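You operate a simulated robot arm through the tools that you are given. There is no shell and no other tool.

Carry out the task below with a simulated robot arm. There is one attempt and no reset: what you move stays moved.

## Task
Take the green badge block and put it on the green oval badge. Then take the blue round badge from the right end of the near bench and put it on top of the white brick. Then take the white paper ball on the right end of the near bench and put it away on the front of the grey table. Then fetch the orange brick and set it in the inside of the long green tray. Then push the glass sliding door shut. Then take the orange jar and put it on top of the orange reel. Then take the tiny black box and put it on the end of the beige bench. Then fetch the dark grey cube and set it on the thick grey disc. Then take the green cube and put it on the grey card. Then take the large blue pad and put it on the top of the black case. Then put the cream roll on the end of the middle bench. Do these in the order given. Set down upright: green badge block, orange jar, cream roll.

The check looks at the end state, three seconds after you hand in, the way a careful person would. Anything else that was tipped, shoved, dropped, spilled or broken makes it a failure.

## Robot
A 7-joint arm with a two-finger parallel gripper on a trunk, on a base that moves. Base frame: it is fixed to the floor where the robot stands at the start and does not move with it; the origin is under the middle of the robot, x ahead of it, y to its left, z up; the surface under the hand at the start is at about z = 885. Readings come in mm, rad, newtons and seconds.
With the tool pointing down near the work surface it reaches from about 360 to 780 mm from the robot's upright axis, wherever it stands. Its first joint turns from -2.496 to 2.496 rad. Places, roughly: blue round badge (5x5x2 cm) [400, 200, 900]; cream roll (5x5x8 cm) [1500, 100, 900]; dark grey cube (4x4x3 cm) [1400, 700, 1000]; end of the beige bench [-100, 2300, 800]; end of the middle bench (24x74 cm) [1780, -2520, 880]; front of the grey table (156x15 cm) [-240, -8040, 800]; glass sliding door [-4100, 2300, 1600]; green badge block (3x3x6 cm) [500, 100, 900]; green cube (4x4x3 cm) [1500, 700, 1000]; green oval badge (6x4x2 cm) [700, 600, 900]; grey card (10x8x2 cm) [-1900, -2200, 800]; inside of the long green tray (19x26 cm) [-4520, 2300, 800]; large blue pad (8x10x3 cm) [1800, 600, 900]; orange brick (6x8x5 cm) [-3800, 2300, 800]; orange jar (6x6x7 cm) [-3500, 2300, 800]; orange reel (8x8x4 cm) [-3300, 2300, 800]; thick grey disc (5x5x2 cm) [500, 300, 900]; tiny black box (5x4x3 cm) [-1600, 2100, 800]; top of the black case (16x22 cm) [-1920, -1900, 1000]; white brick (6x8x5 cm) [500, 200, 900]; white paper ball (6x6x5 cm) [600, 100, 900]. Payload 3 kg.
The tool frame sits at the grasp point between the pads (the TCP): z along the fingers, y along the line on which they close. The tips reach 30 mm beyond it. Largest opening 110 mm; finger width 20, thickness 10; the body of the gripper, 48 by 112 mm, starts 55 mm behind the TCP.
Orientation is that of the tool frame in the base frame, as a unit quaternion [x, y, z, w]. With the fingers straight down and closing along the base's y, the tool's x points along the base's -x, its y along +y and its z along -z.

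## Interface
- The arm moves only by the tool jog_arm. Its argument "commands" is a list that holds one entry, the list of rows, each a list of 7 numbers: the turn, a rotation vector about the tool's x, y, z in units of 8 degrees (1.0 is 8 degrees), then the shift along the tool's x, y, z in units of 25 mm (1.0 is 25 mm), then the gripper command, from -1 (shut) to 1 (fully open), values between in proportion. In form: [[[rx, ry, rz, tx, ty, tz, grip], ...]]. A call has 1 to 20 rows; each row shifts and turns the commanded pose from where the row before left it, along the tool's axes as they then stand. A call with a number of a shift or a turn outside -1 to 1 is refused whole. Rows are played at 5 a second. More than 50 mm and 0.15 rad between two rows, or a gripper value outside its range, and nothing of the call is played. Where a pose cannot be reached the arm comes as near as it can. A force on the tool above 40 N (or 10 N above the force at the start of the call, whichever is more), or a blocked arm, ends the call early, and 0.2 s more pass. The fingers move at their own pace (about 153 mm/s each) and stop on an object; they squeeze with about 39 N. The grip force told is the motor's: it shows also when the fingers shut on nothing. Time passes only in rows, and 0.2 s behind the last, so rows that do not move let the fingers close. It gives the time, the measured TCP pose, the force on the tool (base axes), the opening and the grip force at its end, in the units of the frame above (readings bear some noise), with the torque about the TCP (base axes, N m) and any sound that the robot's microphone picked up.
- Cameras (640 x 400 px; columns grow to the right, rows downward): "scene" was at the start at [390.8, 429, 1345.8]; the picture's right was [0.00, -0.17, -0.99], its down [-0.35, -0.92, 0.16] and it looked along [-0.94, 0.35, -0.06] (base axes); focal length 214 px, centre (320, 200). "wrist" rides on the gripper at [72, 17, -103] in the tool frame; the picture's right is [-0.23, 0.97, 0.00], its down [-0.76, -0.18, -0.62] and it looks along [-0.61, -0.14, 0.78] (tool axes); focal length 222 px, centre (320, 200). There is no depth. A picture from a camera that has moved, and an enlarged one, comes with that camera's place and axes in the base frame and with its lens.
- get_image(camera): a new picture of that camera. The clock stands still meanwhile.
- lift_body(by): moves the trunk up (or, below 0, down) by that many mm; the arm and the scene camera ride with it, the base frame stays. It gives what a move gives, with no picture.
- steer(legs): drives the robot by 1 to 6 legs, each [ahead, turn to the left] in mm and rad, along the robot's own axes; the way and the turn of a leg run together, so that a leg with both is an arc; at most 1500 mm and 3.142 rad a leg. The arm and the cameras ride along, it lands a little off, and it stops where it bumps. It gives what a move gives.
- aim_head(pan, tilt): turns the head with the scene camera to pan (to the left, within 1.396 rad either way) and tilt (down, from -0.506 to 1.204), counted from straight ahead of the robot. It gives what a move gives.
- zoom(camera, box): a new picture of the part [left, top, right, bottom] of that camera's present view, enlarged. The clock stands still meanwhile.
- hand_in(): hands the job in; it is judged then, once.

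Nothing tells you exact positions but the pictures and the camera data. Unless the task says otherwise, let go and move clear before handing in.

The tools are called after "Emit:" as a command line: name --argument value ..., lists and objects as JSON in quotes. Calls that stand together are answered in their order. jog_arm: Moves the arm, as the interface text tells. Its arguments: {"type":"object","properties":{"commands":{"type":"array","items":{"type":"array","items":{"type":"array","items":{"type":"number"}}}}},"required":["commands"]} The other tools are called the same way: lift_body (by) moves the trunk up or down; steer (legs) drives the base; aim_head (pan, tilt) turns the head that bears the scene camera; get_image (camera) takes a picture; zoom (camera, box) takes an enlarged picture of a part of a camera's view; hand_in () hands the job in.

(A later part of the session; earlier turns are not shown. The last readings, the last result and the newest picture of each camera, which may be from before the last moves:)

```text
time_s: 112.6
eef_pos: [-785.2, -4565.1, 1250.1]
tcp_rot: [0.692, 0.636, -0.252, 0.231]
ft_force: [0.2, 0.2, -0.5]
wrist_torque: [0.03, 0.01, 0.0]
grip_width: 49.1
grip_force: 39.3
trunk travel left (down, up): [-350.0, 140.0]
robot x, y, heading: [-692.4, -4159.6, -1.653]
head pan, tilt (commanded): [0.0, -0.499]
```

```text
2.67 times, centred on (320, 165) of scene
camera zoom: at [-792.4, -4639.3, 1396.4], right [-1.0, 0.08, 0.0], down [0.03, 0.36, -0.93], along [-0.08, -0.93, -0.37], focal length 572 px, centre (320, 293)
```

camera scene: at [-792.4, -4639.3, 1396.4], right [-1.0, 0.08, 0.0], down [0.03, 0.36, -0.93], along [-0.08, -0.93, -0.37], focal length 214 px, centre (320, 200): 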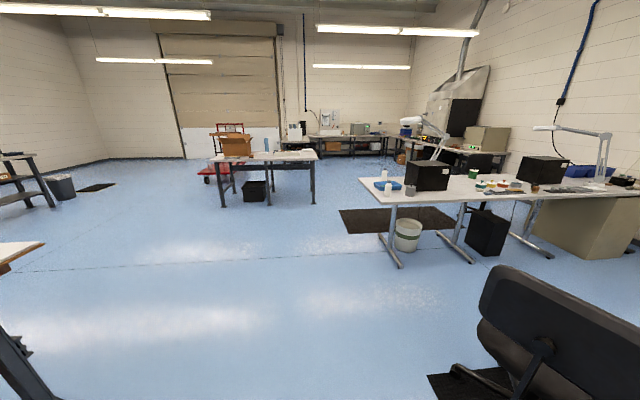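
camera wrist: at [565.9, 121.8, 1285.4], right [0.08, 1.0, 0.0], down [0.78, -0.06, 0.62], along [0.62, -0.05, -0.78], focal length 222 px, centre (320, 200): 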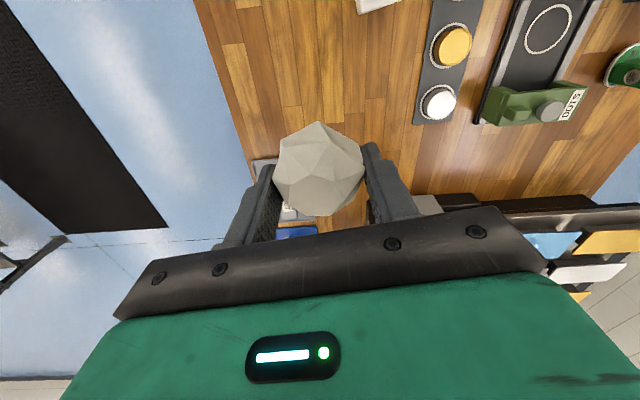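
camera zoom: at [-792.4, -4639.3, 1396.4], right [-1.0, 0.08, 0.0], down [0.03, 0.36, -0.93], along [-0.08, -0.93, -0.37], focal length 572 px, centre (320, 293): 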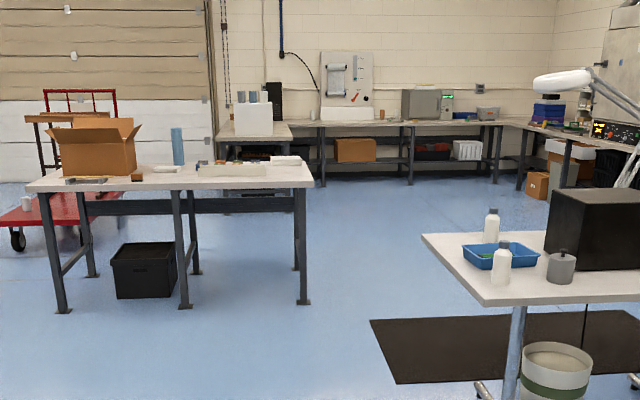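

The front right part of the grey table's front strip is free. First I'll check the ball's hold, then drive on toward (−500, −7460).

Emit:
get_image --camera "wrist"

Emit:
steer --legs '[[0, 0.14], [1500, 0], [1000, 0]]'

Emit:
get_image --camera "scene"

Emit:
get_image --camera "wrist"

```text
taken
camera wrist: at [-758.2, -4444.5, 1282.9], right [0.96, -0.26, 0.15], down [-0.19, -0.17, 0.97], along [-0.22, -0.95, -0.21], focal length 222 px, centre (320, 200)
```

wrist: 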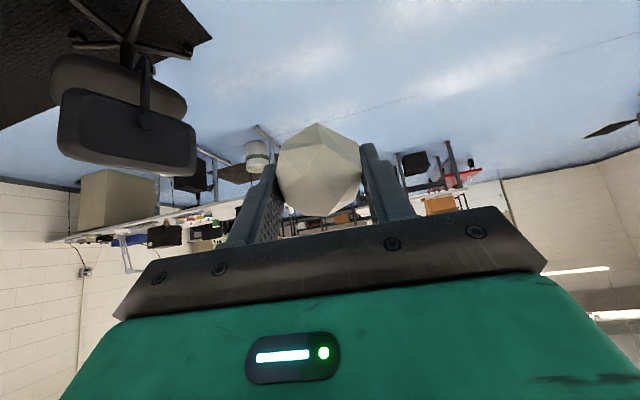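

```text
time_s: 125.4
eef_pos: [-575.8, -7053.3, 1249.8]
tcp_rot: [0.649, 0.68, -0.236, 0.247]
ft_force: [0.1, 0.4, -0.1]
wrist_torque: [0.0, -0.02, 0.02]
grip_width: 49.1
grip_force: 38.9
trunk travel left (down, up): [-350.0, 140.0]
robot x, y, heading: [-536.3, -6640.6, -1.515]
head pan, tilt (commanded): [0.0, -0.499]
```

```text
taken
camera scene: at [-571.8, -7127.4, 1396.8], right [-1.0, -0.05, 0.0], down [-0.02, 0.36, -0.93], along [0.05, -0.93, -0.37], focal length 214 px, centre (320, 200)
```

scene: 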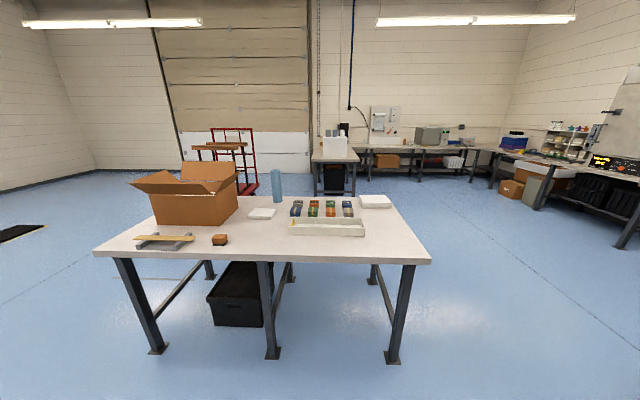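

```text
taken
camera wrist: at [-564.0, -6929.9, 1283.3], right [0.98, -0.13, 0.15], down [-0.17, -0.19, 0.97], along [-0.09, -0.97, -0.21], focal length 222 px, centre (320, 200)
```

wrist: 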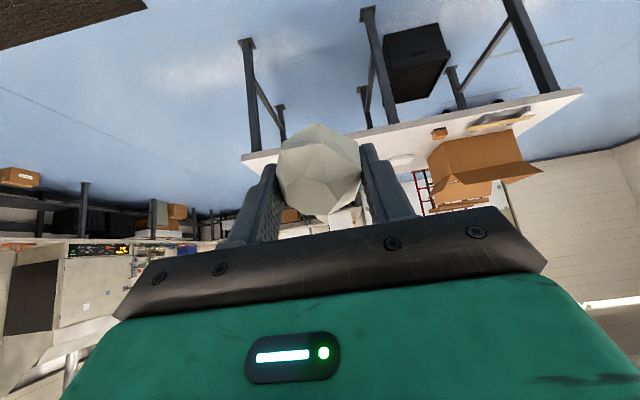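

The front strip of the table between x ≈ −1000 and −150 is free; I'll drive 840 mm closer, level the hand, and look.

Emit:
steer --legs '[[840, 0]]'

Emit:
jog_arm --commands '[[[0, 1, 0, 0, 0, 0, -1], [0, 1, 0, 0, 0, 0, -1], [0, 1, 0, 0, 0, 0, -1], [0, 1, 0, 0, 0, 0, -1], [0, 1, 0, 0, 0, 0, -1], [0, 0, 0, 0, 0, 0, -1]]]'

Emit:
aim_head --pan 0.0 --tilt -0.2

Emit:
get_image --camera "scene"

```text
time_s: 129.8
eef_pos: [-534.5, -7890.1, 1250.0]
tcp_rot: [0.649, 0.679, -0.237, 0.248]
ft_force: [0.3, 0.4, 0.3]
wrist_torque: [-0.02, 0.02, 0.02]
grip_width: 48.8
grip_force: 38.8
trunk travel left (down, up): [-350.0, 140.0]
robot x, y, heading: [-492.9, -7476.1, -1.524]
head pan, tilt (commanded): [0.0, -0.499]
```

```text
time_s: 131.2
eef_pos: [-533.0, -7891.1, 1251.8]
tcp_rot: [0.691, 0.722, 0.002, -0.002]
ft_force: [0.1, 0.6, -0.1]
wrist_torque: [0.04, -0.02, 0.02]
grip_width: 49.1
grip_force: 39.3
trunk travel left (down, up): [-350.0, 140.0]
robot x, y, heading: [-489.7, -7479.0, -1.525]
head pan, tilt (commanded): [0.0, -0.499]
```

```text
time_s: 132.1
eef_pos: [-534.0, -7890.7, 1250.9]
tcp_rot: [0.691, 0.723, -0.001, 0.0]
ft_force: [-0.1, 0.3, 0.6]
wrist_torque: [-0.01, -0.01, 0.04]
grip_width: 48.9
grip_force: 38.9
trunk travel left (down, up): [-350.0, 140.0]
robot x, y, heading: [-491.2, -7474.6, -1.521]
head pan, tilt (commanded): [0.0, -0.201]
```

```text
taken
camera scene: at [-528.2, -8017.9, 1299.7], right [-1.0, -0.05, 0.0], down [-0.04, 0.98, -0.2], along [0.01, -0.2, -0.98], focal length 214 px, centre (320, 200)
```

scene: 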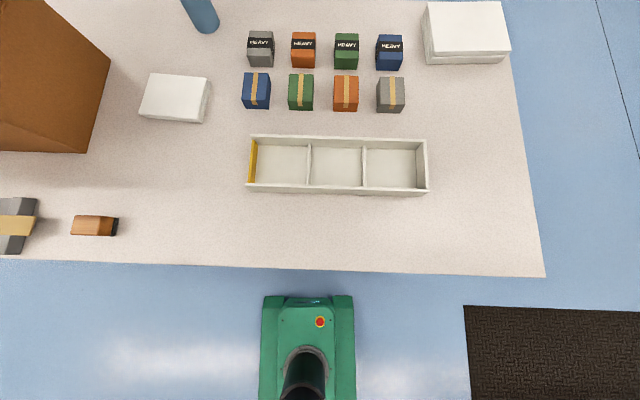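

The table front edge is at y ≈ −7964; there is free space at (−527, −8040). I'll move over it and descend most of the way.

Emit:
jog_arm --commands '[[[0, 0, 0, -0.99, 0, 0, -1], [0, 0, 0, -0.99, 0, 0, -1], [0, 0, 0, -0.99, 0, 0, -1], [0, 0, 0, -0.99, 0, 0, -1], [0, 0, 0, -0.99, 0, 0, -1], [0, 0, 0, -0.99, 0, 0, -1], [0, 0, 0, 0, 0, 1, -1], [0, 0, 0, 0, 0, 1, -1], [0, 0, 0, 0, 0, 1, -1], [0, 0, 0, 0, 0, 1, -1], [0, 0, 0, 0, 0, 1, -1], [0, 0, 0, 0, 0, 1, -1], [0, 0, 0, 0, 0, 1, -1], [0, 0, 0, 0, 0, 1, -1], [0, 0, 0, 0, 0, 1, -1], [0, 0, 0, 0, 0, 1, -1], [0, 0, 0, 0, 0, 1, -1], [0, 0, 0, 0, 0, 1, -1], [0, 0, 0, 0, 0, 1, -1], [0, 0, 0, 0, 0, 1, -1]]]'

Emit:
aim_head --pan 0.0 --tilt 0.4

Emit:
get_image --camera "scene"

Emit:
get_image --camera "wrist"

```text
time_s: 136.2
eef_pos: [-527.6, -8037.2, 900.2]
tcp_rot: [0.691, 0.723, 0.0, 0.0]
ft_force: [0.0, 0.0, 0.4]
wrist_torque: [-0.02, 0.0, 0.0]
grip_width: 48.6
grip_force: 38.9
trunk travel left (down, up): [-350.0, 140.0]
robot x, y, heading: [-494.5, -7475.0, -1.521]
head pan, tilt (commanded): [0.0, -0.201]
```

```text
time_s: 137.2
eef_pos: [-528.3, -8037.7, 901.4]
tcp_rot: [0.691, 0.723, 0.001, 0.0]
ft_force: [-0.4, -0.9, 0.6]
wrist_torque: [-0.01, -0.04, -0.01]
grip_width: 48.7
grip_force: 39.1
trunk travel left (down, up): [-350.0, 140.0]
robot x, y, heading: [-490.1, -7477.3, -1.526]
head pan, tilt (commanded): [0.0, 0.4]
```

```text
taken
camera scene: at [-524.6, -8111.1, 940.4], right [-1.0, -0.05, 0.0], down [-0.04, 0.92, 0.39], along [-0.02, 0.39, -0.92], focal length 214 px, centre (320, 200)
```

scene: 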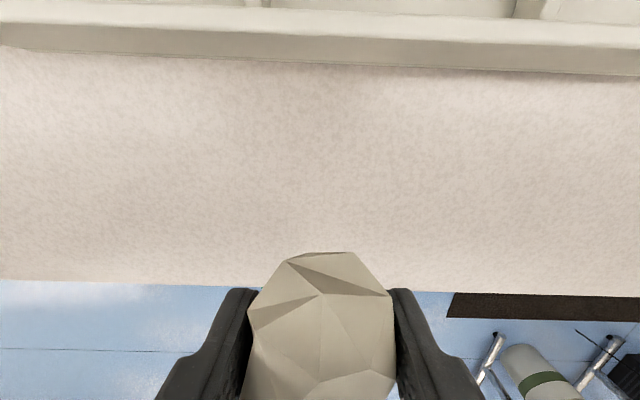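

```text
taken
camera wrist: at [-513.6, -7964.5, 1005.1], right [0.98, -0.18, 0.0], down [-0.14, -0.77, 0.62], along [-0.11, -0.61, -0.78], focal length 222 px, centre (320, 200)
```

wrist: 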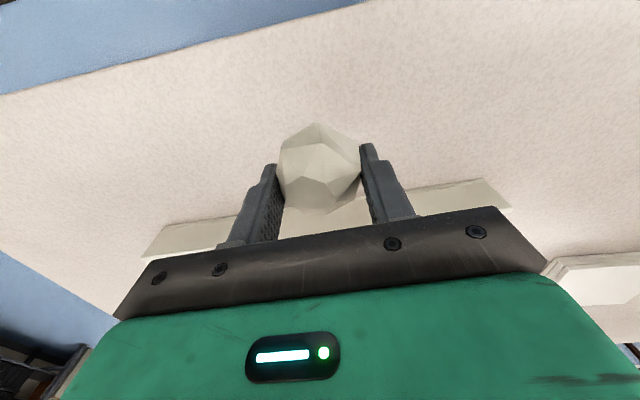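

Position is good. I'll lower to just above the table and then in small steps to contact.

Emit:
aim_head --pan 0.0 --tilt 0.7

Emit:
jog_arm --commands '[[[0, 0, 0, 0, 0, 0.9, -1], [0, 0, 0, 0, 0, 0.9, -1], [0, 0, 0, 0, 0, 0.6, -1], [0, 0, 0, 0, 0, 0.4, -1], [0, 0, 0, 0, 0, 0, -1]]]'

Emit:
get_image --camera "wrist"

Emit:
get_image --camera "scene"

```text
time_s: 138.1
eef_pos: [-528.8, -8037.5, 902.0]
tcp_rot: [0.69, 0.723, 0.001, 0.0]
ft_force: [-0.1, -0.9, -0.3]
wrist_torque: [-0.03, -0.03, 0.0]
grip_width: 48.7
grip_force: 39.0
trunk travel left (down, up): [-350.0, 140.0]
robot x, y, heading: [-494.4, -7476.8, -1.521]
head pan, tilt (commanded): [0.0, 0.7]
```

```text
time_s: 139.2
eef_pos: [-528.0, -8039.7, 831.1]
tcp_rot: [0.691, 0.723, 0.0, 0.001]
ft_force: [0.6, 0.3, 3.7]
wrist_torque: [-0.05, 0.01, -0.01]
grip_width: 48.8
grip_force: 39.2
trunk travel left (down, up): [-350.0, 140.0]
robot x, y, heading: [-491.0, -7478.8, -1.525]
head pan, tilt (commanded): [0.0, 0.7]
```

```text
taken
camera wrist: at [-513.9, -7966.6, 935.0], right [0.98, -0.18, 0.0], down [-0.14, -0.77, 0.62], along [-0.11, -0.61, -0.78], focal length 222 px, centre (320, 200)
```

wrist: 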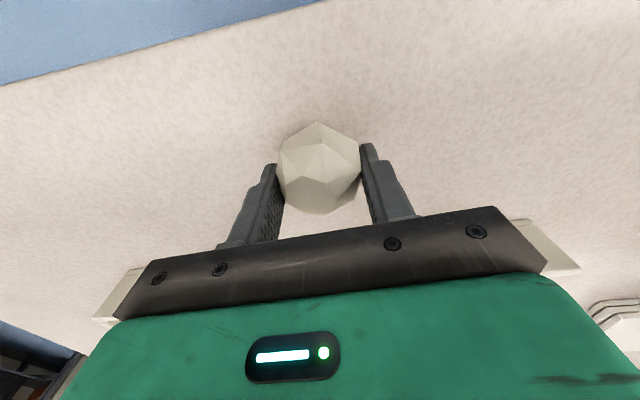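

```text
taken
camera scene: at [-526.1, -8086.4, 878.2], right [-1.0, -0.05, 0.0], down [-0.03, 0.76, 0.64], along [-0.03, 0.64, -0.76], focal length 214 px, centre (320, 200)
```

scene: 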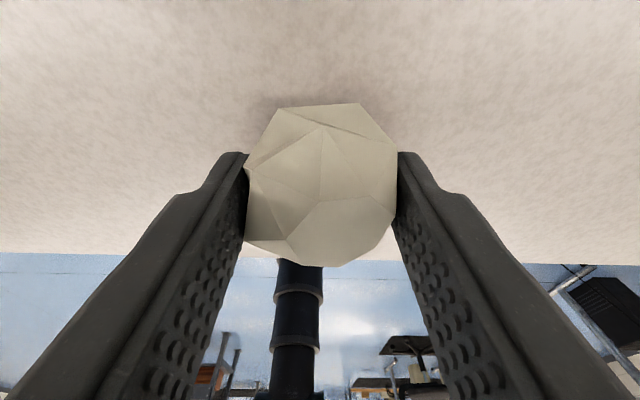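

Emit:
jog_arm --commands '[[[0, 0, 0, 0, 0, 0.04, -1], [0, 0, 0, 0, 0, 0, -1]]]'

Emit:
jog_arm --commands '[[[0, 0, 0, 0, 0, 0.04, -1], [0, 0, 0, 0, 0, 0, -1]]]'

```text
time_s: 139.8
eef_pos: [-527.7, -8041.1, 830.2]
tcp_rot: [0.691, 0.723, 0.0, 0.0]
ft_force: [-0.4, -3.1, 12.7]
wrist_torque: [-0.14, 0.14, 0.06]
grip_width: 48.7
grip_force: 39.1
trunk travel left (down, up): [-350.0, 140.0]
robot x, y, heading: [-496.5, -7476.9, -1.521]
head pan, tilt (commanded): [0.0, 0.7]
```

```text
time_s: 140.4
eef_pos: [-526.1, -8039.8, 829.4]
tcp_rot: [0.691, 0.723, -0.001, 0.0]
ft_force: [1.0, -4.1, 25.2]
wrist_torque: [-0.17, 0.21, 0.05]
grip_width: 49.1
grip_force: 38.7
trunk travel left (down, up): [-350.0, 140.0]
robot x, y, heading: [-494.2, -7474.1, -1.523]
head pan, tilt (commanded): [0.0, 0.7]
```

Contact confirmed. I'll relieve the pressure, open slowly, and check that the ball rests.

Emit:
jog_arm --commands '[[[0, 0, 0, 0, 0, -0.06, -1], [0, 0, 0, 0, 0, 0, -0.05], [0, 0, 0, 0, 0, 0, 0.05], [0, 0, 0, 0, 0, 0, 0.2], [0, 0, 0, 0, 0, 0, 0.4], [0, 0, 0, 0, 0, 0, 0.6], [0, 0, 0, 0, 0, 0, 0.6], [0, 0, 0, 0, 0, 0, 0.6]]]'

Emit:
get_image --camera "scene"

```text
time_s: 142.2
eef_pos: [-526.2, -8038.0, 829.1]
tcp_rot: [0.691, 0.723, 0.0, 0.0]
ft_force: [-0.3, -0.6, 0.5]
wrist_torque: [0.0, 0.0, 0.04]
grip_width: 87.8
grip_force: 0.1
trunk travel left (down, up): [-350.0, 140.0]
robot x, y, heading: [-490.4, -7476.0, -1.52]
head pan, tilt (commanded): [0.0, 0.7]
```

```text
taken
camera scene: at [-525.2, -8085.4, 877.2], right [-1.0, -0.05, 0.0], down [-0.03, 0.76, 0.64], along [-0.03, 0.64, -0.76], focal length 214 px, centre (320, 200)
```

scene: 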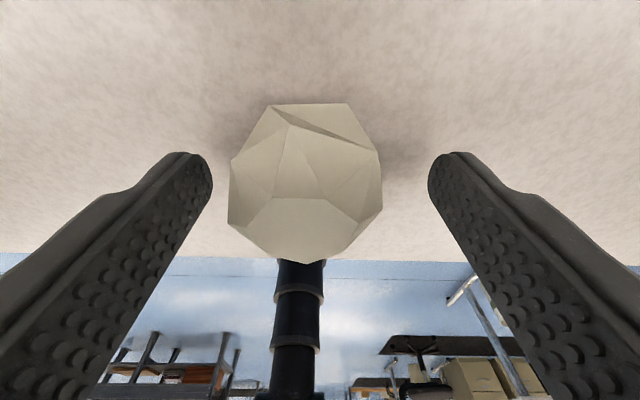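

The ball rests on the table. I'll rise straight up and verify.

Emit:
jog_arm --commands '[[[0, 0, 0, 0, 0, -0.5, 0.6], [0, 0, 0, 0, 0, -1, 0.6], [0, 0, 0, 0, 0, -1, 0.6], [0, 0, 0, 0, 0, -1, 0.6], [0, 0, 0, 0, 0, -1, 0.6], [0, 0, 0, 0, 0, -1, 0.6], [0, 0, 0, 0, 0, -1, 0.6], [0, 0, 0, 0, 0, -1, 0.6], [0, 0, 0, 0, 0, -1, 0.6], [0, 0, 0, 0, 0, -1, 0.6], [0, 0, 0, 0, 0, -1, 0.6], [0, 0, 0, 0, 0, -1, 0.6], [0, 0, 0, 0, 0, -1, 0.6], [0, 0, 0, 0, 0, -1, 0.6], [0, 0, 0, 0, 0, -1, 0.6], [0, 0, 0, 0, 0, -1, 0.6], [0, 0, 0, 0, 0, -1, 0.6], [0, 0, 0, 0, 0, -1, 0.6], [0, 0, 0, 0, 0, 0, 0.6]]]'

Emit:
aim_head --pan 0.0 --tilt 0.2

Emit:
get_image --camera "scene"

```text
time_s: 146.2
eef_pos: [-528.1, -8040.0, 1268.7]
tcp_rot: [0.691, 0.723, 0.0, 0.0]
ft_force: [-1.0, 0.2, -0.1]
wrist_torque: [0.01, 0.03, -0.01]
grip_width: 88.2
grip_force: 0.1
trunk travel left (down, up): [-350.0, 140.0]
robot x, y, heading: [-491.1, -7475.1, -1.52]
head pan, tilt (commanded): [0.0, 0.7]
```

```text
time_s: 147.2
eef_pos: [-528.1, -8040.1, 1267.7]
tcp_rot: [0.691, 0.723, 0.0, 0.0]
ft_force: [0.3, 0.5, 0.7]
wrist_torque: [0.01, -0.02, -0.03]
grip_width: 88.1
grip_force: 0.0
trunk travel left (down, up): [-350.0, 140.0]
robot x, y, heading: [-491.0, -7475.0, -1.521]
head pan, tilt (commanded): [0.0, 0.201]
```

```text
taken
camera scene: at [-523.5, -8130.9, 1306.6], right [-1.0, -0.05, 0.0], down [-0.04, 0.98, 0.2], along [-0.01, 0.2, -0.98], focal length 214 px, centre (320, 200)
```

scene: 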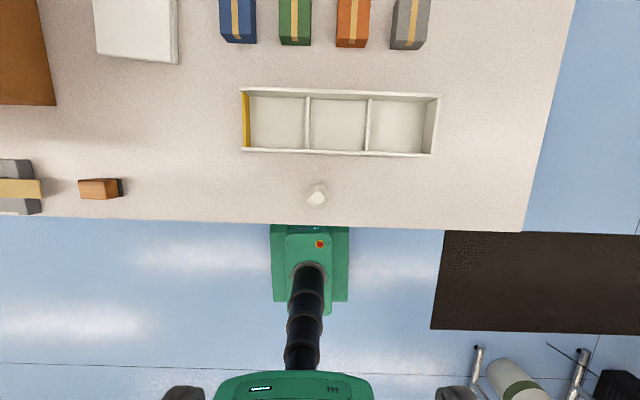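

The ball is on the front of the grey table. Next is the orange brick at the far left wall; I'll retract the arm, tilt the camera forward, turn around and drive back up the corridor.

Emit:
jog_arm --commands '[[[0, 0, 0, 1, 0, 0, 0.6], [0, 0, 0, 1, 0, 0, 0.6], [0, 0, 0, 1, 0, 0, 0.6], [0, 0, 0, 1, 0, 0, 0.6], [0, 0, 0, 1, 0, 0, 0.6], [0, 0, 0, 1, 0, 0, 0.6], [0, -1, 0, 0, 0, 0, 0.6], [0, -1, 0, 0, 0, 0, 0.6], [0, -1, 0, 0, 0, 0, 0.6], [0, -1, 0, 0, 0, 0, 0.6], [0, -1, 0, 0, 0, 0, 0.6], [0, 0, 0, 0, 0, 0, 0.6]]]'

Emit:
steer --legs '[[-500, 0], [0, 3.1]]'

Emit:
aim_head --pan 0.0 --tilt -0.5

Emit:
get_image --camera "scene"

```text
time_s: 149.8
eef_pos: [-533.8, -7889.2, 1269.5]
tcp_rot: [0.648, 0.68, -0.237, 0.249]
ft_force: [0.2, 0.9, -0.3]
wrist_torque: [0.02, -0.02, 0.0]
grip_width: 88.1
grip_force: 0.0
trunk travel left (down, up): [-350.0, 140.0]
robot x, y, heading: [-493.9, -7474.9, -1.522]
head pan, tilt (commanded): [0.0, 0.201]
```

```text
time_s: 159.4
eef_pos: [-404.7, -6573.2, 1269.6]
tcp_rot: [-0.62, 0.706, 0.225, 0.258]
ft_force: [-0.6, 1.1, -0.2]
wrist_torque: [0.01, -0.05, -0.02]
grip_width: 88.0
grip_force: 0.1
trunk travel left (down, up): [-350.0, 140.0]
robot x, y, heading: [-482.3, -6975.9, 1.452]
head pan, tilt (commanded): [0.0, 0.201]
stopped in leg 2: the robot was blocked; the commanded pose is now the measured one
```

```text
time_s: 160.5
eef_pos: [-405.4, -6573.3, 1270.4]
tcp_rot: [-0.621, 0.705, 0.226, 0.257]
ft_force: [1.0, -0.1, -0.7]
wrist_torque: [-0.02, 0.0, 0.0]
grip_width: 88.1
grip_force: 0.0
trunk travel left (down, up): [-350.0, 140.0]
robot x, y, heading: [-476.9, -6979.8, 1.45]
head pan, tilt (commanded): [0.0, -0.499]
```

```text
taken
camera scene: at [-395.3, -6499.9, 1416.2], right [0.99, -0.13, 0.0], down [-0.05, -0.36, -0.93], along [0.12, 0.92, -0.37], focal length 214 px, centre (320, 200)
```

scene: 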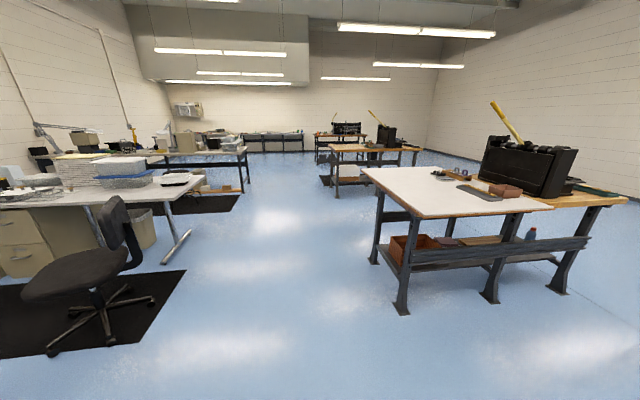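

The turn stopped a bit early as "blocked". I'll look down at the base surroundings to see what it met.

Emit:
aim_head --pan 0.0 --tilt 0.9

Emit:
get_image --camera "scene"

Emit:
aim_head --pan 1.0 --tilt 0.7

Emit:
get_image --camera "scene"

Emit:
aim_head --pan -1.0 --tilt 0.7

Emit:
get_image --camera "scene"

```text
time_s: 162.0
eef_pos: [-403.7, -6573.4, 1269.5]
tcp_rot: [-0.621, 0.705, 0.226, 0.257]
ft_force: [-0.9, -0.3, -0.4]
wrist_torque: [-0.02, 0.02, -0.01]
grip_width: 88.1
grip_force: 0.1
trunk travel left (down, up): [-350.0, 140.0]
robot x, y, heading: [-480.1, -6980.0, 1.45]
head pan, tilt (commanded): [0.0, 0.901]
```

```text
taken
camera scene: at [-406.2, -6585.6, 1332.7], right [0.99, -0.13, 0.0], down [-0.12, -0.97, 0.2], along [-0.02, -0.2, -0.98], focal length 214 px, centre (320, 200)
```

scene: 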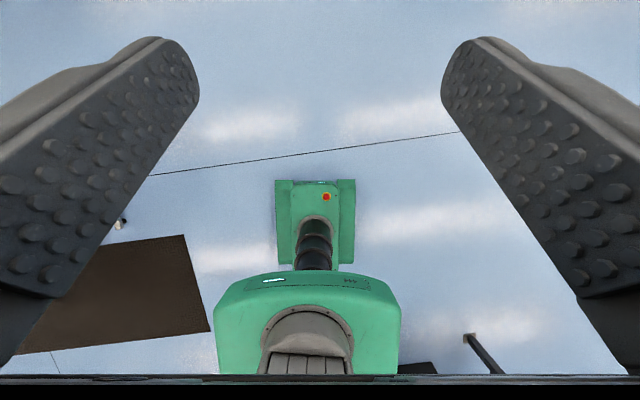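

```text
time_s: 163.3
eef_pos: [-404.9, -6573.3, 1269.7]
tcp_rot: [-0.621, 0.705, 0.226, 0.258]
ft_force: [0.4, 0.6, 0.7]
wrist_torque: [-0.01, 0.0, 0.0]
grip_width: 88.2
grip_force: 0.0
trunk travel left (down, up): [-350.0, 140.0]
robot x, y, heading: [-480.6, -6978.1, 1.449]
head pan, tilt (commanded): [1.0, 0.7]
```

```text
taken
camera scene: at [-477.9, -6583.2, 1365.5], right [0.61, 0.47, -0.64], down [0.43, -0.87, -0.22], along [-0.67, -0.14, -0.73], focal length 214 px, centre (320, 200)
```

scene: 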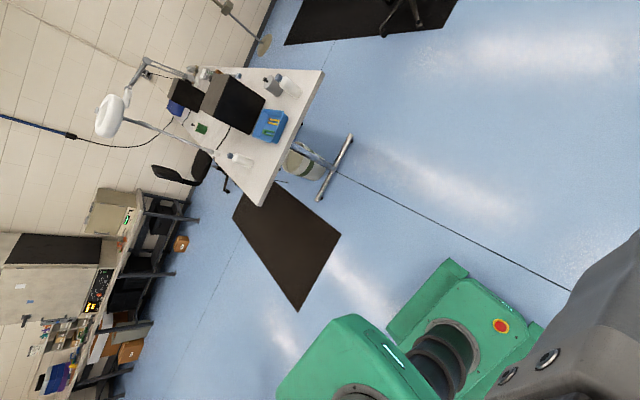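

```text
time_s: 165.2
eef_pos: [-403.5, -6573.7, 1269.5]
tcp_rot: [-0.621, 0.705, 0.225, 0.257]
ft_force: [0.2, 0.0, -0.4]
wrist_torque: [-0.02, 0.02, 0.02]
grip_width: 88.0
grip_force: 0.0
trunk travel left (down, up): [-350.0, 140.0]
robot x, y, heading: [-482.2, -6978.8, 1.453]
head pan, tilt (commanded): [-1.0, 0.7]
```

```text
taken
camera scene: at [-336.2, -6601.3, 1365.8], right [0.47, -0.61, 0.64], down [-0.64, -0.73, -0.23], along [0.61, -0.31, -0.73], focal length 214 px, centre (320, 200)
```

scene: 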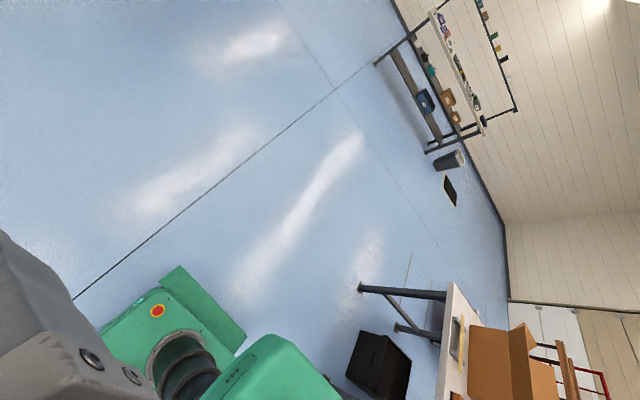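

The surroundings are clear, so the stop was harmless. I'll correct the heading and drive back up the corridor in stages.

Emit:
aim_head --pan 0.0 --tilt -0.5

Emit:
steer --legs '[[0, 0.125], [1500, 0], [1500, 0]]'

Emit:
get_image --camera "scene"

```text
time_s: 166.6
eef_pos: [-404.4, -6575.1, 1269.2]
tcp_rot: [-0.621, 0.705, 0.226, 0.258]
ft_force: [-0.6, -0.3, 0.5]
wrist_torque: [0.03, -0.03, 0.01]
grip_width: 87.8
grip_force: 0.1
trunk travel left (down, up): [-350.0, 140.0]
robot x, y, heading: [-479.2, -6978.6, 1.45]
head pan, tilt (commanded): [0.0, -0.499]
```

```text
time_s: 181.5
eef_pos: [-412.8, -3616.2, 1269.7]
tcp_rot: [-0.653, 0.675, 0.238, 0.246]
ft_force: [0.5, 0.5, -0.2]
wrist_torque: [0.0, 0.03, 0.03]
grip_width: 87.9
grip_force: 0.1
trunk travel left (down, up): [-350.0, 140.0]
robot x, y, heading: [-452.6, -4031.8, 1.545]
head pan, tilt (commanded): [0.0, -0.499]
```

```text
taken
camera scene: at [-410.5, -3542.5, 1416.3], right [1.0, -0.03, 0.0], down [-0.01, -0.36, -0.93], along [0.03, 0.93, -0.36], focal length 214 px, centre (320, 200)
```

scene: 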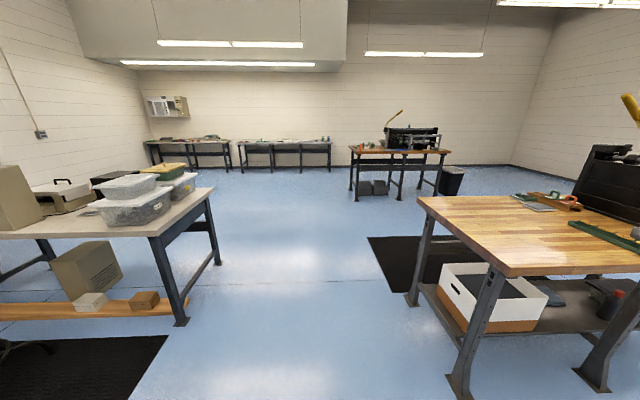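

I can see the left wall benches and a wall cabinet (the sliding glass door). I'll zoom in on them.

Emit:
zoom --camera "scene" --box '[130, 80, 350, 190]'

Emit:
zoom --camera "scene" --box '[130, 80, 240, 180]'

Emit:
zoom --camera "scene" --box '[220, 110, 480, 210]'

```text
2.91 times, centred on (240, 135) of scene
camera zoom: at [-410.5, -3542.5, 1416.3], right [1.0, -0.03, 0.0], down [-0.01, -0.36, -0.93], along [0.03, 0.93, -0.36], focal length 624 px, centre (553, 389)
```

zoom: 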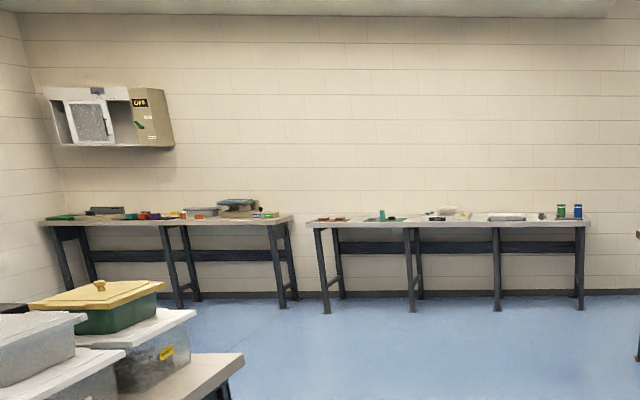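

```text
4.00 times, centred on (185, 130) of scene
camera zoom: at [-410.5, -3542.5, 1416.3], right [1.0, -0.03, 0.0], down [-0.01, -0.36, -0.93], along [0.03, 0.93, -0.36], focal length 858 px, centre (860, 480)
```

zoom: 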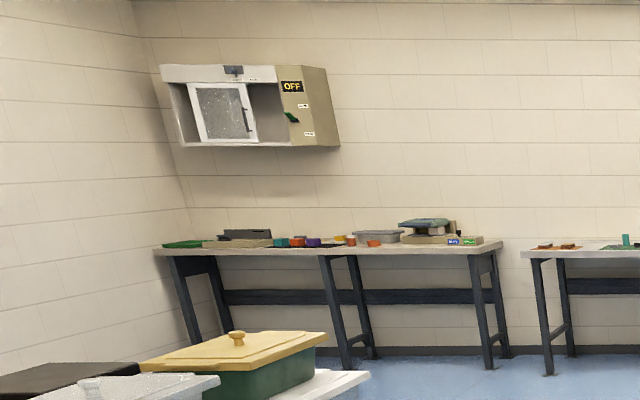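

```text
2.46 times, centred on (350, 160) of scene
camera zoom: at [-410.5, -3542.5, 1416.3], right [1.0, -0.03, 0.0], down [-0.01, -0.36, -0.93], along [0.03, 0.93, -0.36], focal length 528 px, centre (246, 298)
```

zoom: 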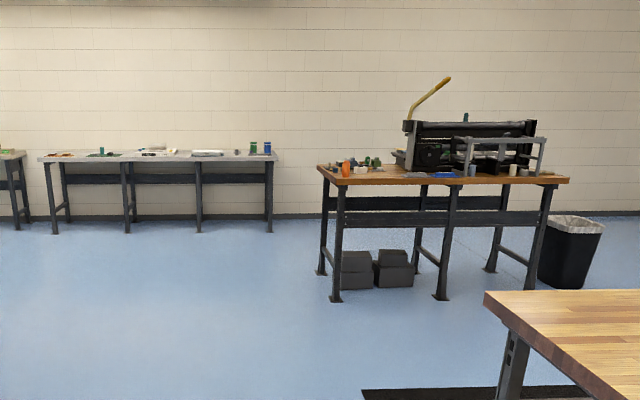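

The cabinet with the glass sliding door hangs above the far-left bench, and the second bench is the beige one. I'll keep driving to the open area, then diagonally toward the far-left bench.

Emit:
steer --legs '[[1500, 0.02], [1500, 0], [0, 0.93]]'

Emit:
get_image --camera "scene"

```text
time_s: 198.3
eef_pos: [-710.5, -767.6, 1270.9]
tcp_rot: [0.888, -0.308, -0.324, -0.113]
ft_force: [-0.8, -0.1, 0.4]
wrist_torque: [0.06, -0.04, 0.02]
grip_width: 88.2
grip_force: 0.1
trunk travel left (down, up): [-350.0, 140.0]
robot x, y, heading: [-397.0, -1035.0, 2.49]
head pan, tilt (commanded): [0.0, -0.499]
```

```text
taken
camera scene: at [-769.3, -723.2, 1416.9], right [0.62, 0.79, 0.0], down [0.29, -0.22, -0.93], along [-0.73, 0.58, -0.36], focal length 214 px, centre (320, 200)
```

scene: 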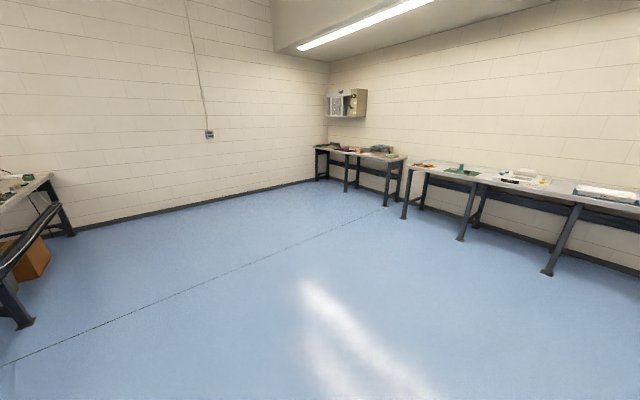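

The floor toward the far-left bench is clear. I'll drive diagonally and then face the wall.

Emit:
steer --legs '[[1500, 0], [1500, 0], [700, 0], [0, -0.92]]'

Emit:
get_image --camera "scene"

```text
time_s: 218.4
eef_pos: [-3208.4, 1645.6, 1270.8]
tcp_rot: [-0.646, 0.683, 0.234, 0.249]
ft_force: [0.5, -0.3, -0.7]
wrist_torque: [-0.01, 0.02, 0.05]
grip_width: 87.9
grip_force: 0.1
trunk travel left (down, up): [-350.0, 140.0]
robot x, y, heading: [-3258.5, 1234.8, 1.532]
head pan, tilt (commanded): [0.0, -0.499]
```

```text
taken
camera scene: at [-3204.2, 1719.9, 1417.4], right [1.0, -0.05, 0.0], down [-0.02, -0.36, -0.93], along [0.05, 0.93, -0.36], focal length 214 px, centre (320, 200)
```

scene: 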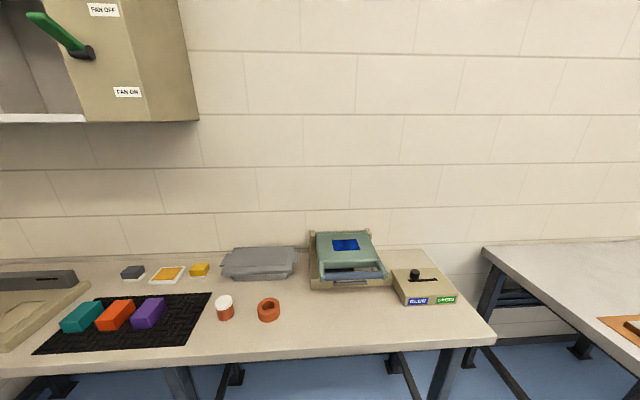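

I can see the orange brick (between teal and purple bricks on the black mat), the orange jar with white lid, the orange reel, and the cabinet bottom at about z ≈ 1400. I'll reposition to about (−4150, 1700) to reach both the brick and the green tray.

Emit:
steer --legs '[[0, 1.13], [980, 0], [0, -1.09]]'

Emit:
get_image --camera "scene"

```text
time_s: 229.3
eef_pos: [-4090.7, 2094.1, 1271.6]
tcp_rot: [-0.656, 0.672, 0.239, 0.246]
ft_force: [-0.4, -0.4, -0.1]
wrist_torque: [-0.03, -0.02, -0.01]
grip_width: 88.0
grip_force: 0.0
trunk travel left (down, up): [-350.0, 140.0]
robot x, y, heading: [-4142.3, 1686.1, 1.561]
head pan, tilt (commanded): [0.0, -0.499]
```

```text
taken
camera scene: at [-4089.5, 2168.5, 1418.0], right [1.0, -0.02, 0.0], down [-0.01, -0.36, -0.93], along [0.02, 0.93, -0.36], focal length 214 px, centre (320, 200)
```

scene: 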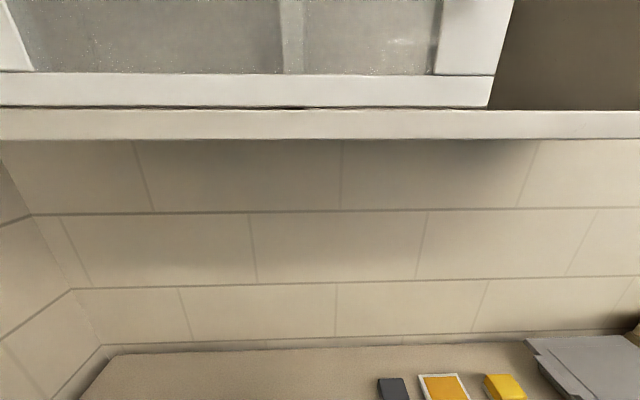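

At (−4142, 1686). I'll level the hand, lower it below the cabinet height and look down at the bench.

Emit:
jog_arm --commands '[[[0, 1, 0, 0, 0, 0, 0.6], [0, 1, 0, 0, 0, 0, 0.6], [0, 1, 0, 0, 0, 0, 0.6], [0, 1, 0, 0, 0, 0, 0.6], [0, 1, 0, 0, 0, 0, 0.6], [0, 0, 0, 0, 0, 0.8, 0.6], [0, 0, 0, 0, 0, 0.8, 0.6], [0, 0, 0, 0, 0, 0.8, 0.6], [0, 0, 0, 0, 0, 0, 0.6]]]'

Emit:
aim_head --pan 0.0 --tilt -0.2

Emit:
get_image --camera "scene"

```text
time_s: 231.3
eef_pos: [-4090.5, 2094.5, 1212.2]
tcp_rot: [-0.699, 0.715, -0.001, 0.0]
ft_force: [1.0, 0.3, -0.8]
wrist_torque: [0.01, -0.01, -0.03]
grip_width: 88.2
grip_force: 0.1
trunk travel left (down, up): [-350.0, 140.0]
robot x, y, heading: [-4140.4, 1682.7, 1.56]
head pan, tilt (commanded): [0.0, -0.499]
```

```text
time_s: 232.1
eef_pos: [-4089.6, 2095.4, 1212.8]
tcp_rot: [-0.699, 0.716, -0.001, 0.001]
ft_force: [0.7, -0.3, 0.0]
wrist_torque: [-0.01, -0.03, -0.01]
grip_width: 88.2
grip_force: 0.1
trunk travel left (down, up): [-350.0, 140.0]
robot x, y, heading: [-4141.9, 1682.0, 1.558]
head pan, tilt (commanded): [0.0, -0.201]
```

```text
taken
camera scene: at [-4087.9, 2222.6, 1260.8], right [1.0, -0.02, 0.0], down [-0.02, -0.98, -0.2], along [0.01, 0.2, -0.98], focal length 214 px, centre (320, 200)
```

scene: 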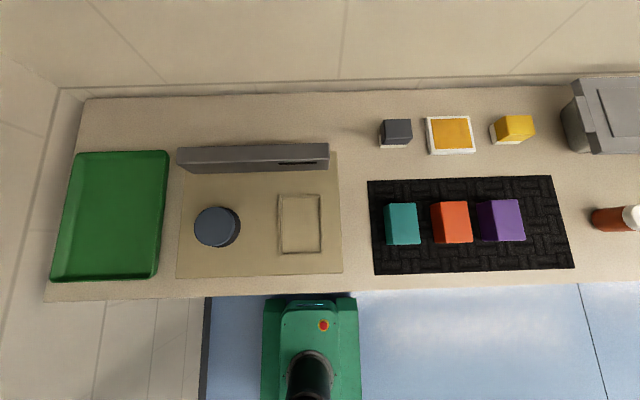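

The green tray is at left and the orange brick sits between teal and purple bricks. I'll zoom in to measure the gaps.

Emit:
zoom --camera "scene" --box '[370, 170, 540, 270]'

Emit:
zoom --camera "scene" --box '[40, 130, 240, 300]'

```text
3.76 times, centred on (455, 220) of scene
camera zoom: at [-4087.9, 2222.6, 1260.8], right [1.0, -0.02, 0.0], down [-0.02, -0.98, -0.2], along [0.01, 0.2, -0.98], focal length 807 px, centre (-188, 125)
```

zoom: 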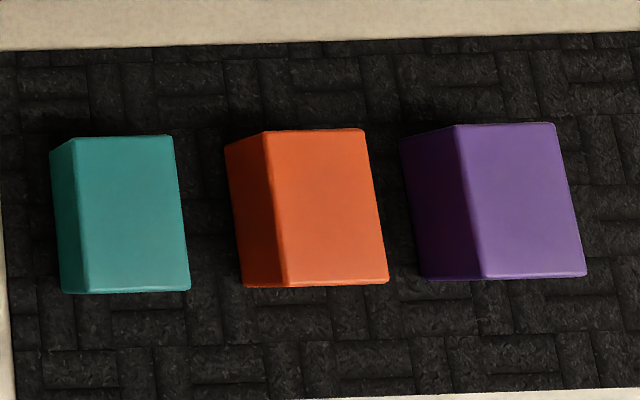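

```text
2.35 times, centred on (140, 215) of scene
camera zoom: at [-4087.9, 2222.6, 1260.8], right [1.0, -0.02, 0.0], down [-0.02, -0.98, -0.2], along [0.01, 0.2, -0.98], focal length 505 px, centre (744, 165)
```

zoom: 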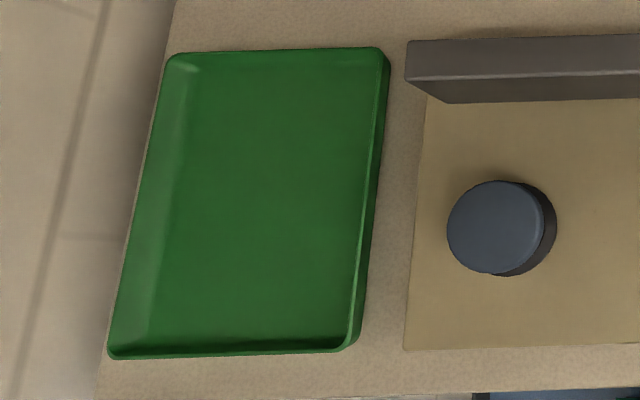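

The gaps beside the orange brick are about 50 mm, enough for the fingers. I'll move above it at (−3825, 2258).

Emit:
jog_arm --commands '[[[0, 0, 0, -0.615, -0.949, 0.6, 0.6], [0, 0, 0, -0.615, -0.949, 0.6, 0.6], [0, 0, 0, -0.615, -0.949, 0.6, 0.6], [0, 0, 0, -0.615, -0.949, 0.6, 0.6], [0, 0, 0, -0.615, -0.949, 0.6, 0.6], [0, 0, 0, -0.615, -0.949, 0.6, 0.6], [0, 0, 0, -0.615, -0.949, 0.6, 0.4], [0, 0, 0, -0.615, -0.949, 0.6, 0.4], [0, 0, 0, -0.615, -0.949, 0.6, 0.4], [0, 0, 0, -0.615, -0.949, 0.6, 0.4], [0, 0, 0, -0.615, -0.949, 0.6, 0.4], [0, 0, -0.25, 0, 0, 0.8, 0.4], [0, 0, 0, 0, 0, 0, 0.4]]]'

Emit:
aim_head --pan 0.0 --tilt 0.4

Emit:
get_image --camera "scene"

Emit:
get_image --camera "wrist"

```text
time_s: 234.9
eef_pos: [-3826.6, 2258.3, 1026.4]
tcp_rot: [0.711, -0.704, 0.0, 0.001]
ft_force: [-0.9, -0.8, 0.0]
wrist_torque: [0.01, -0.02, 0.01]
grip_width: 77.0
grip_force: 0.0
trunk travel left (down, up): [-350.0, 140.0]
robot x, y, heading: [-4140.3, 1682.0, 1.564]
head pan, tilt (commanded): [0.0, -0.201]
```

```text
time_s: 235.9
eef_pos: [-3826.8, 2256.8, 1027.1]
tcp_rot: [0.711, -0.703, 0.0, -0.001]
ft_force: [0.9, -0.3, -0.7]
wrist_torque: [-0.04, 0.04, 0.02]
grip_width: 77.1
grip_force: 0.2
trunk travel left (down, up): [-350.0, 140.0]
robot x, y, heading: [-4141.7, 1683.0, 1.56]
head pan, tilt (commanded): [0.0, 0.4]
```

```text
taken
camera scene: at [-3827.9, 2330.3, 1065.7], right [1.0, 0.01, 0.0], down [0.01, -0.92, 0.39], along [0.01, -0.39, -0.92], focal length 214 px, centre (320, 200)
```

scene: 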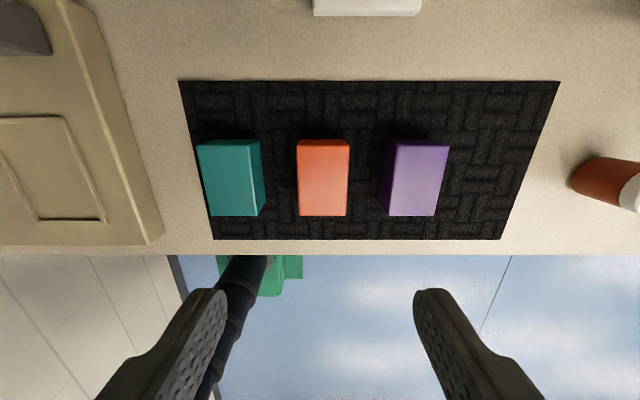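

```text
taken
camera wrist: at [-3842.6, 2185.0, 1130.1], right [-0.98, 0.22, 0.0], down [0.17, 0.76, 0.62], along [0.14, 0.61, -0.78], focal length 222 px, centre (320, 200)
```

wrist: 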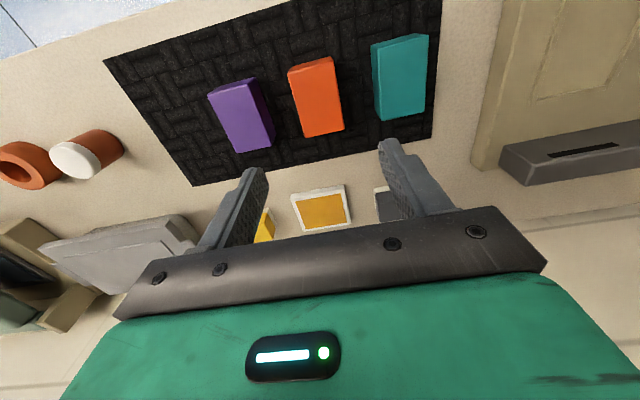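

Nearly centred; small correction and then descend to grasp.

Emit:
jog_arm --commands '[[[0, 0, 0, -0.1, -0.08, 1, 0.4], [0, 0, 0, 0, 0, 1, 0.4], [0, 0, 0, 0, 0, 1, 0.4], [0, 0, 0, 0, 0, 1, 0.4], [0, 0, 0, 0, 0, 1, 0.4], [0, 0, 0, 0, 0, 1, 0.4], [0, 0, 0, 0, 0, 0.8, 0.4], [0, 0, 0, 0, 0, 0.6, 0.4], [0, 0, 0, 0, 0, 0, 0.4]]]'

Emit:
get_image --camera "scene"

Emit:
get_image --camera "wrist"

```text
time_s: 237.9
eef_pos: [-3823.7, 2260.5, 842.1]
tcp_rot: [0.711, -0.704, 0.0, -0.001]
ft_force: [-0.1, -0.4, -0.2]
wrist_torque: [-0.02, 0.0, 0.02]
grip_width: 77.1
grip_force: 0.1
trunk travel left (down, up): [-350.0, 140.0]
robot x, y, heading: [-4143.6, 1681.4, 1.565]
head pan, tilt (commanded): [0.0, 0.4]
```

```text
taken
camera scene: at [-3824.8, 2333.7, 880.9], right [1.0, 0.01, 0.0], down [0.01, -0.92, 0.39], along [0.01, -0.39, -0.92], focal length 214 px, centre (320, 200)
```

scene: 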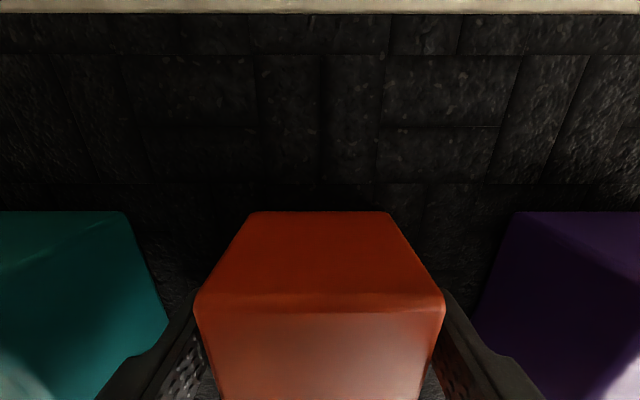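

```text
taken
camera wrist: at [-3839.5, 2188.5, 945.3], right [-0.98, 0.22, 0.0], down [0.17, 0.76, 0.62], along [0.14, 0.61, -0.78], focal length 222 px, centre (320, 200)
```

wrist: 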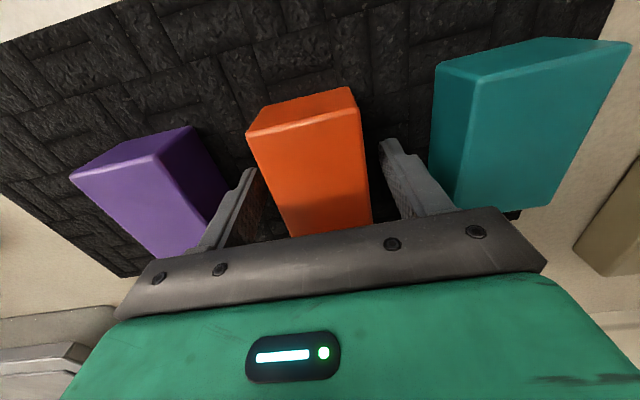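

Fingers straddle the brick with clear gaps. I'll close and lift.

Emit:
jog_arm --commands '[[[0, 0, 0, 0, 0, 0, -1], [0, 0, 0, 0, 0, 0, -1], [0, 0, 0, 0, 0, 0, -1], [0, 0, 0, 0, 0, 0, -1]]]'

Emit:
jog_arm --commands '[[[0, 0, 0, 0, 0, -0.4, -1], [0, 0, 0, 0, 0, -1, -1], [0, 0, 0, 0, 0, -1, -1], [0, 0, 0, 0, 0, -1, -1], [0, 0, 0, 0, 0, -1, -1], [0, 0, 0, 0, 0, -1, -1], [0, 0, 0, 0, 0, -1, -1], [0, 0, 0, 0, 0, 0, -1]]]'

Emit:
get_image --camera "scene"

```text
time_s: 238.9
eef_pos: [-3823.6, 2260.8, 841.9]
tcp_rot: [0.71, -0.704, 0.0, 0.0]
ft_force: [-1.1, 0.8, 1.2]
wrist_torque: [0.02, 0.07, 0.0]
grip_width: 53.7
grip_force: 39.0
trunk travel left (down, up): [-350.0, 140.0]
robot x, y, heading: [-4140.8, 1682.8, 1.56]
head pan, tilt (commanded): [0.0, 0.4]
```

```text
time_s: 240.7
eef_pos: [-3823.9, 2261.2, 1002.5]
tcp_rot: [0.711, -0.704, 0.0, 0.0]
ft_force: [-0.5, 0.2, -0.2]
wrist_torque: [0.03, 0.01, -0.01]
grip_width: 53.4
grip_force: 39.2
trunk travel left (down, up): [-350.0, 140.0]
robot x, y, heading: [-4142.4, 1681.8, 1.557]
head pan, tilt (commanded): [0.0, 0.4]
```

```text
taken
camera scene: at [-3824.4, 2333.8, 1042.3], right [1.0, 0.01, 0.0], down [0.01, -0.92, 0.39], along [0.01, -0.39, -0.92], focal length 214 px, centre (320, 200)
```

scene: 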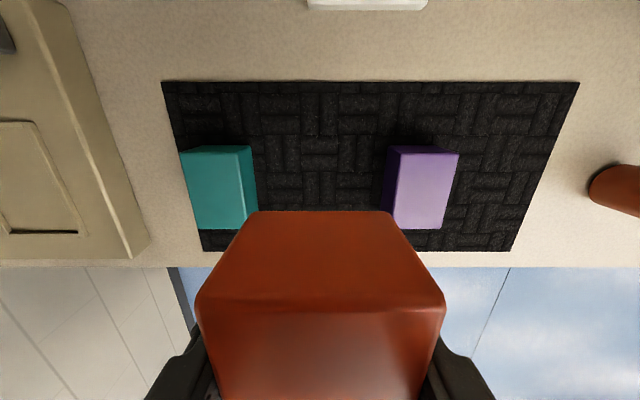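

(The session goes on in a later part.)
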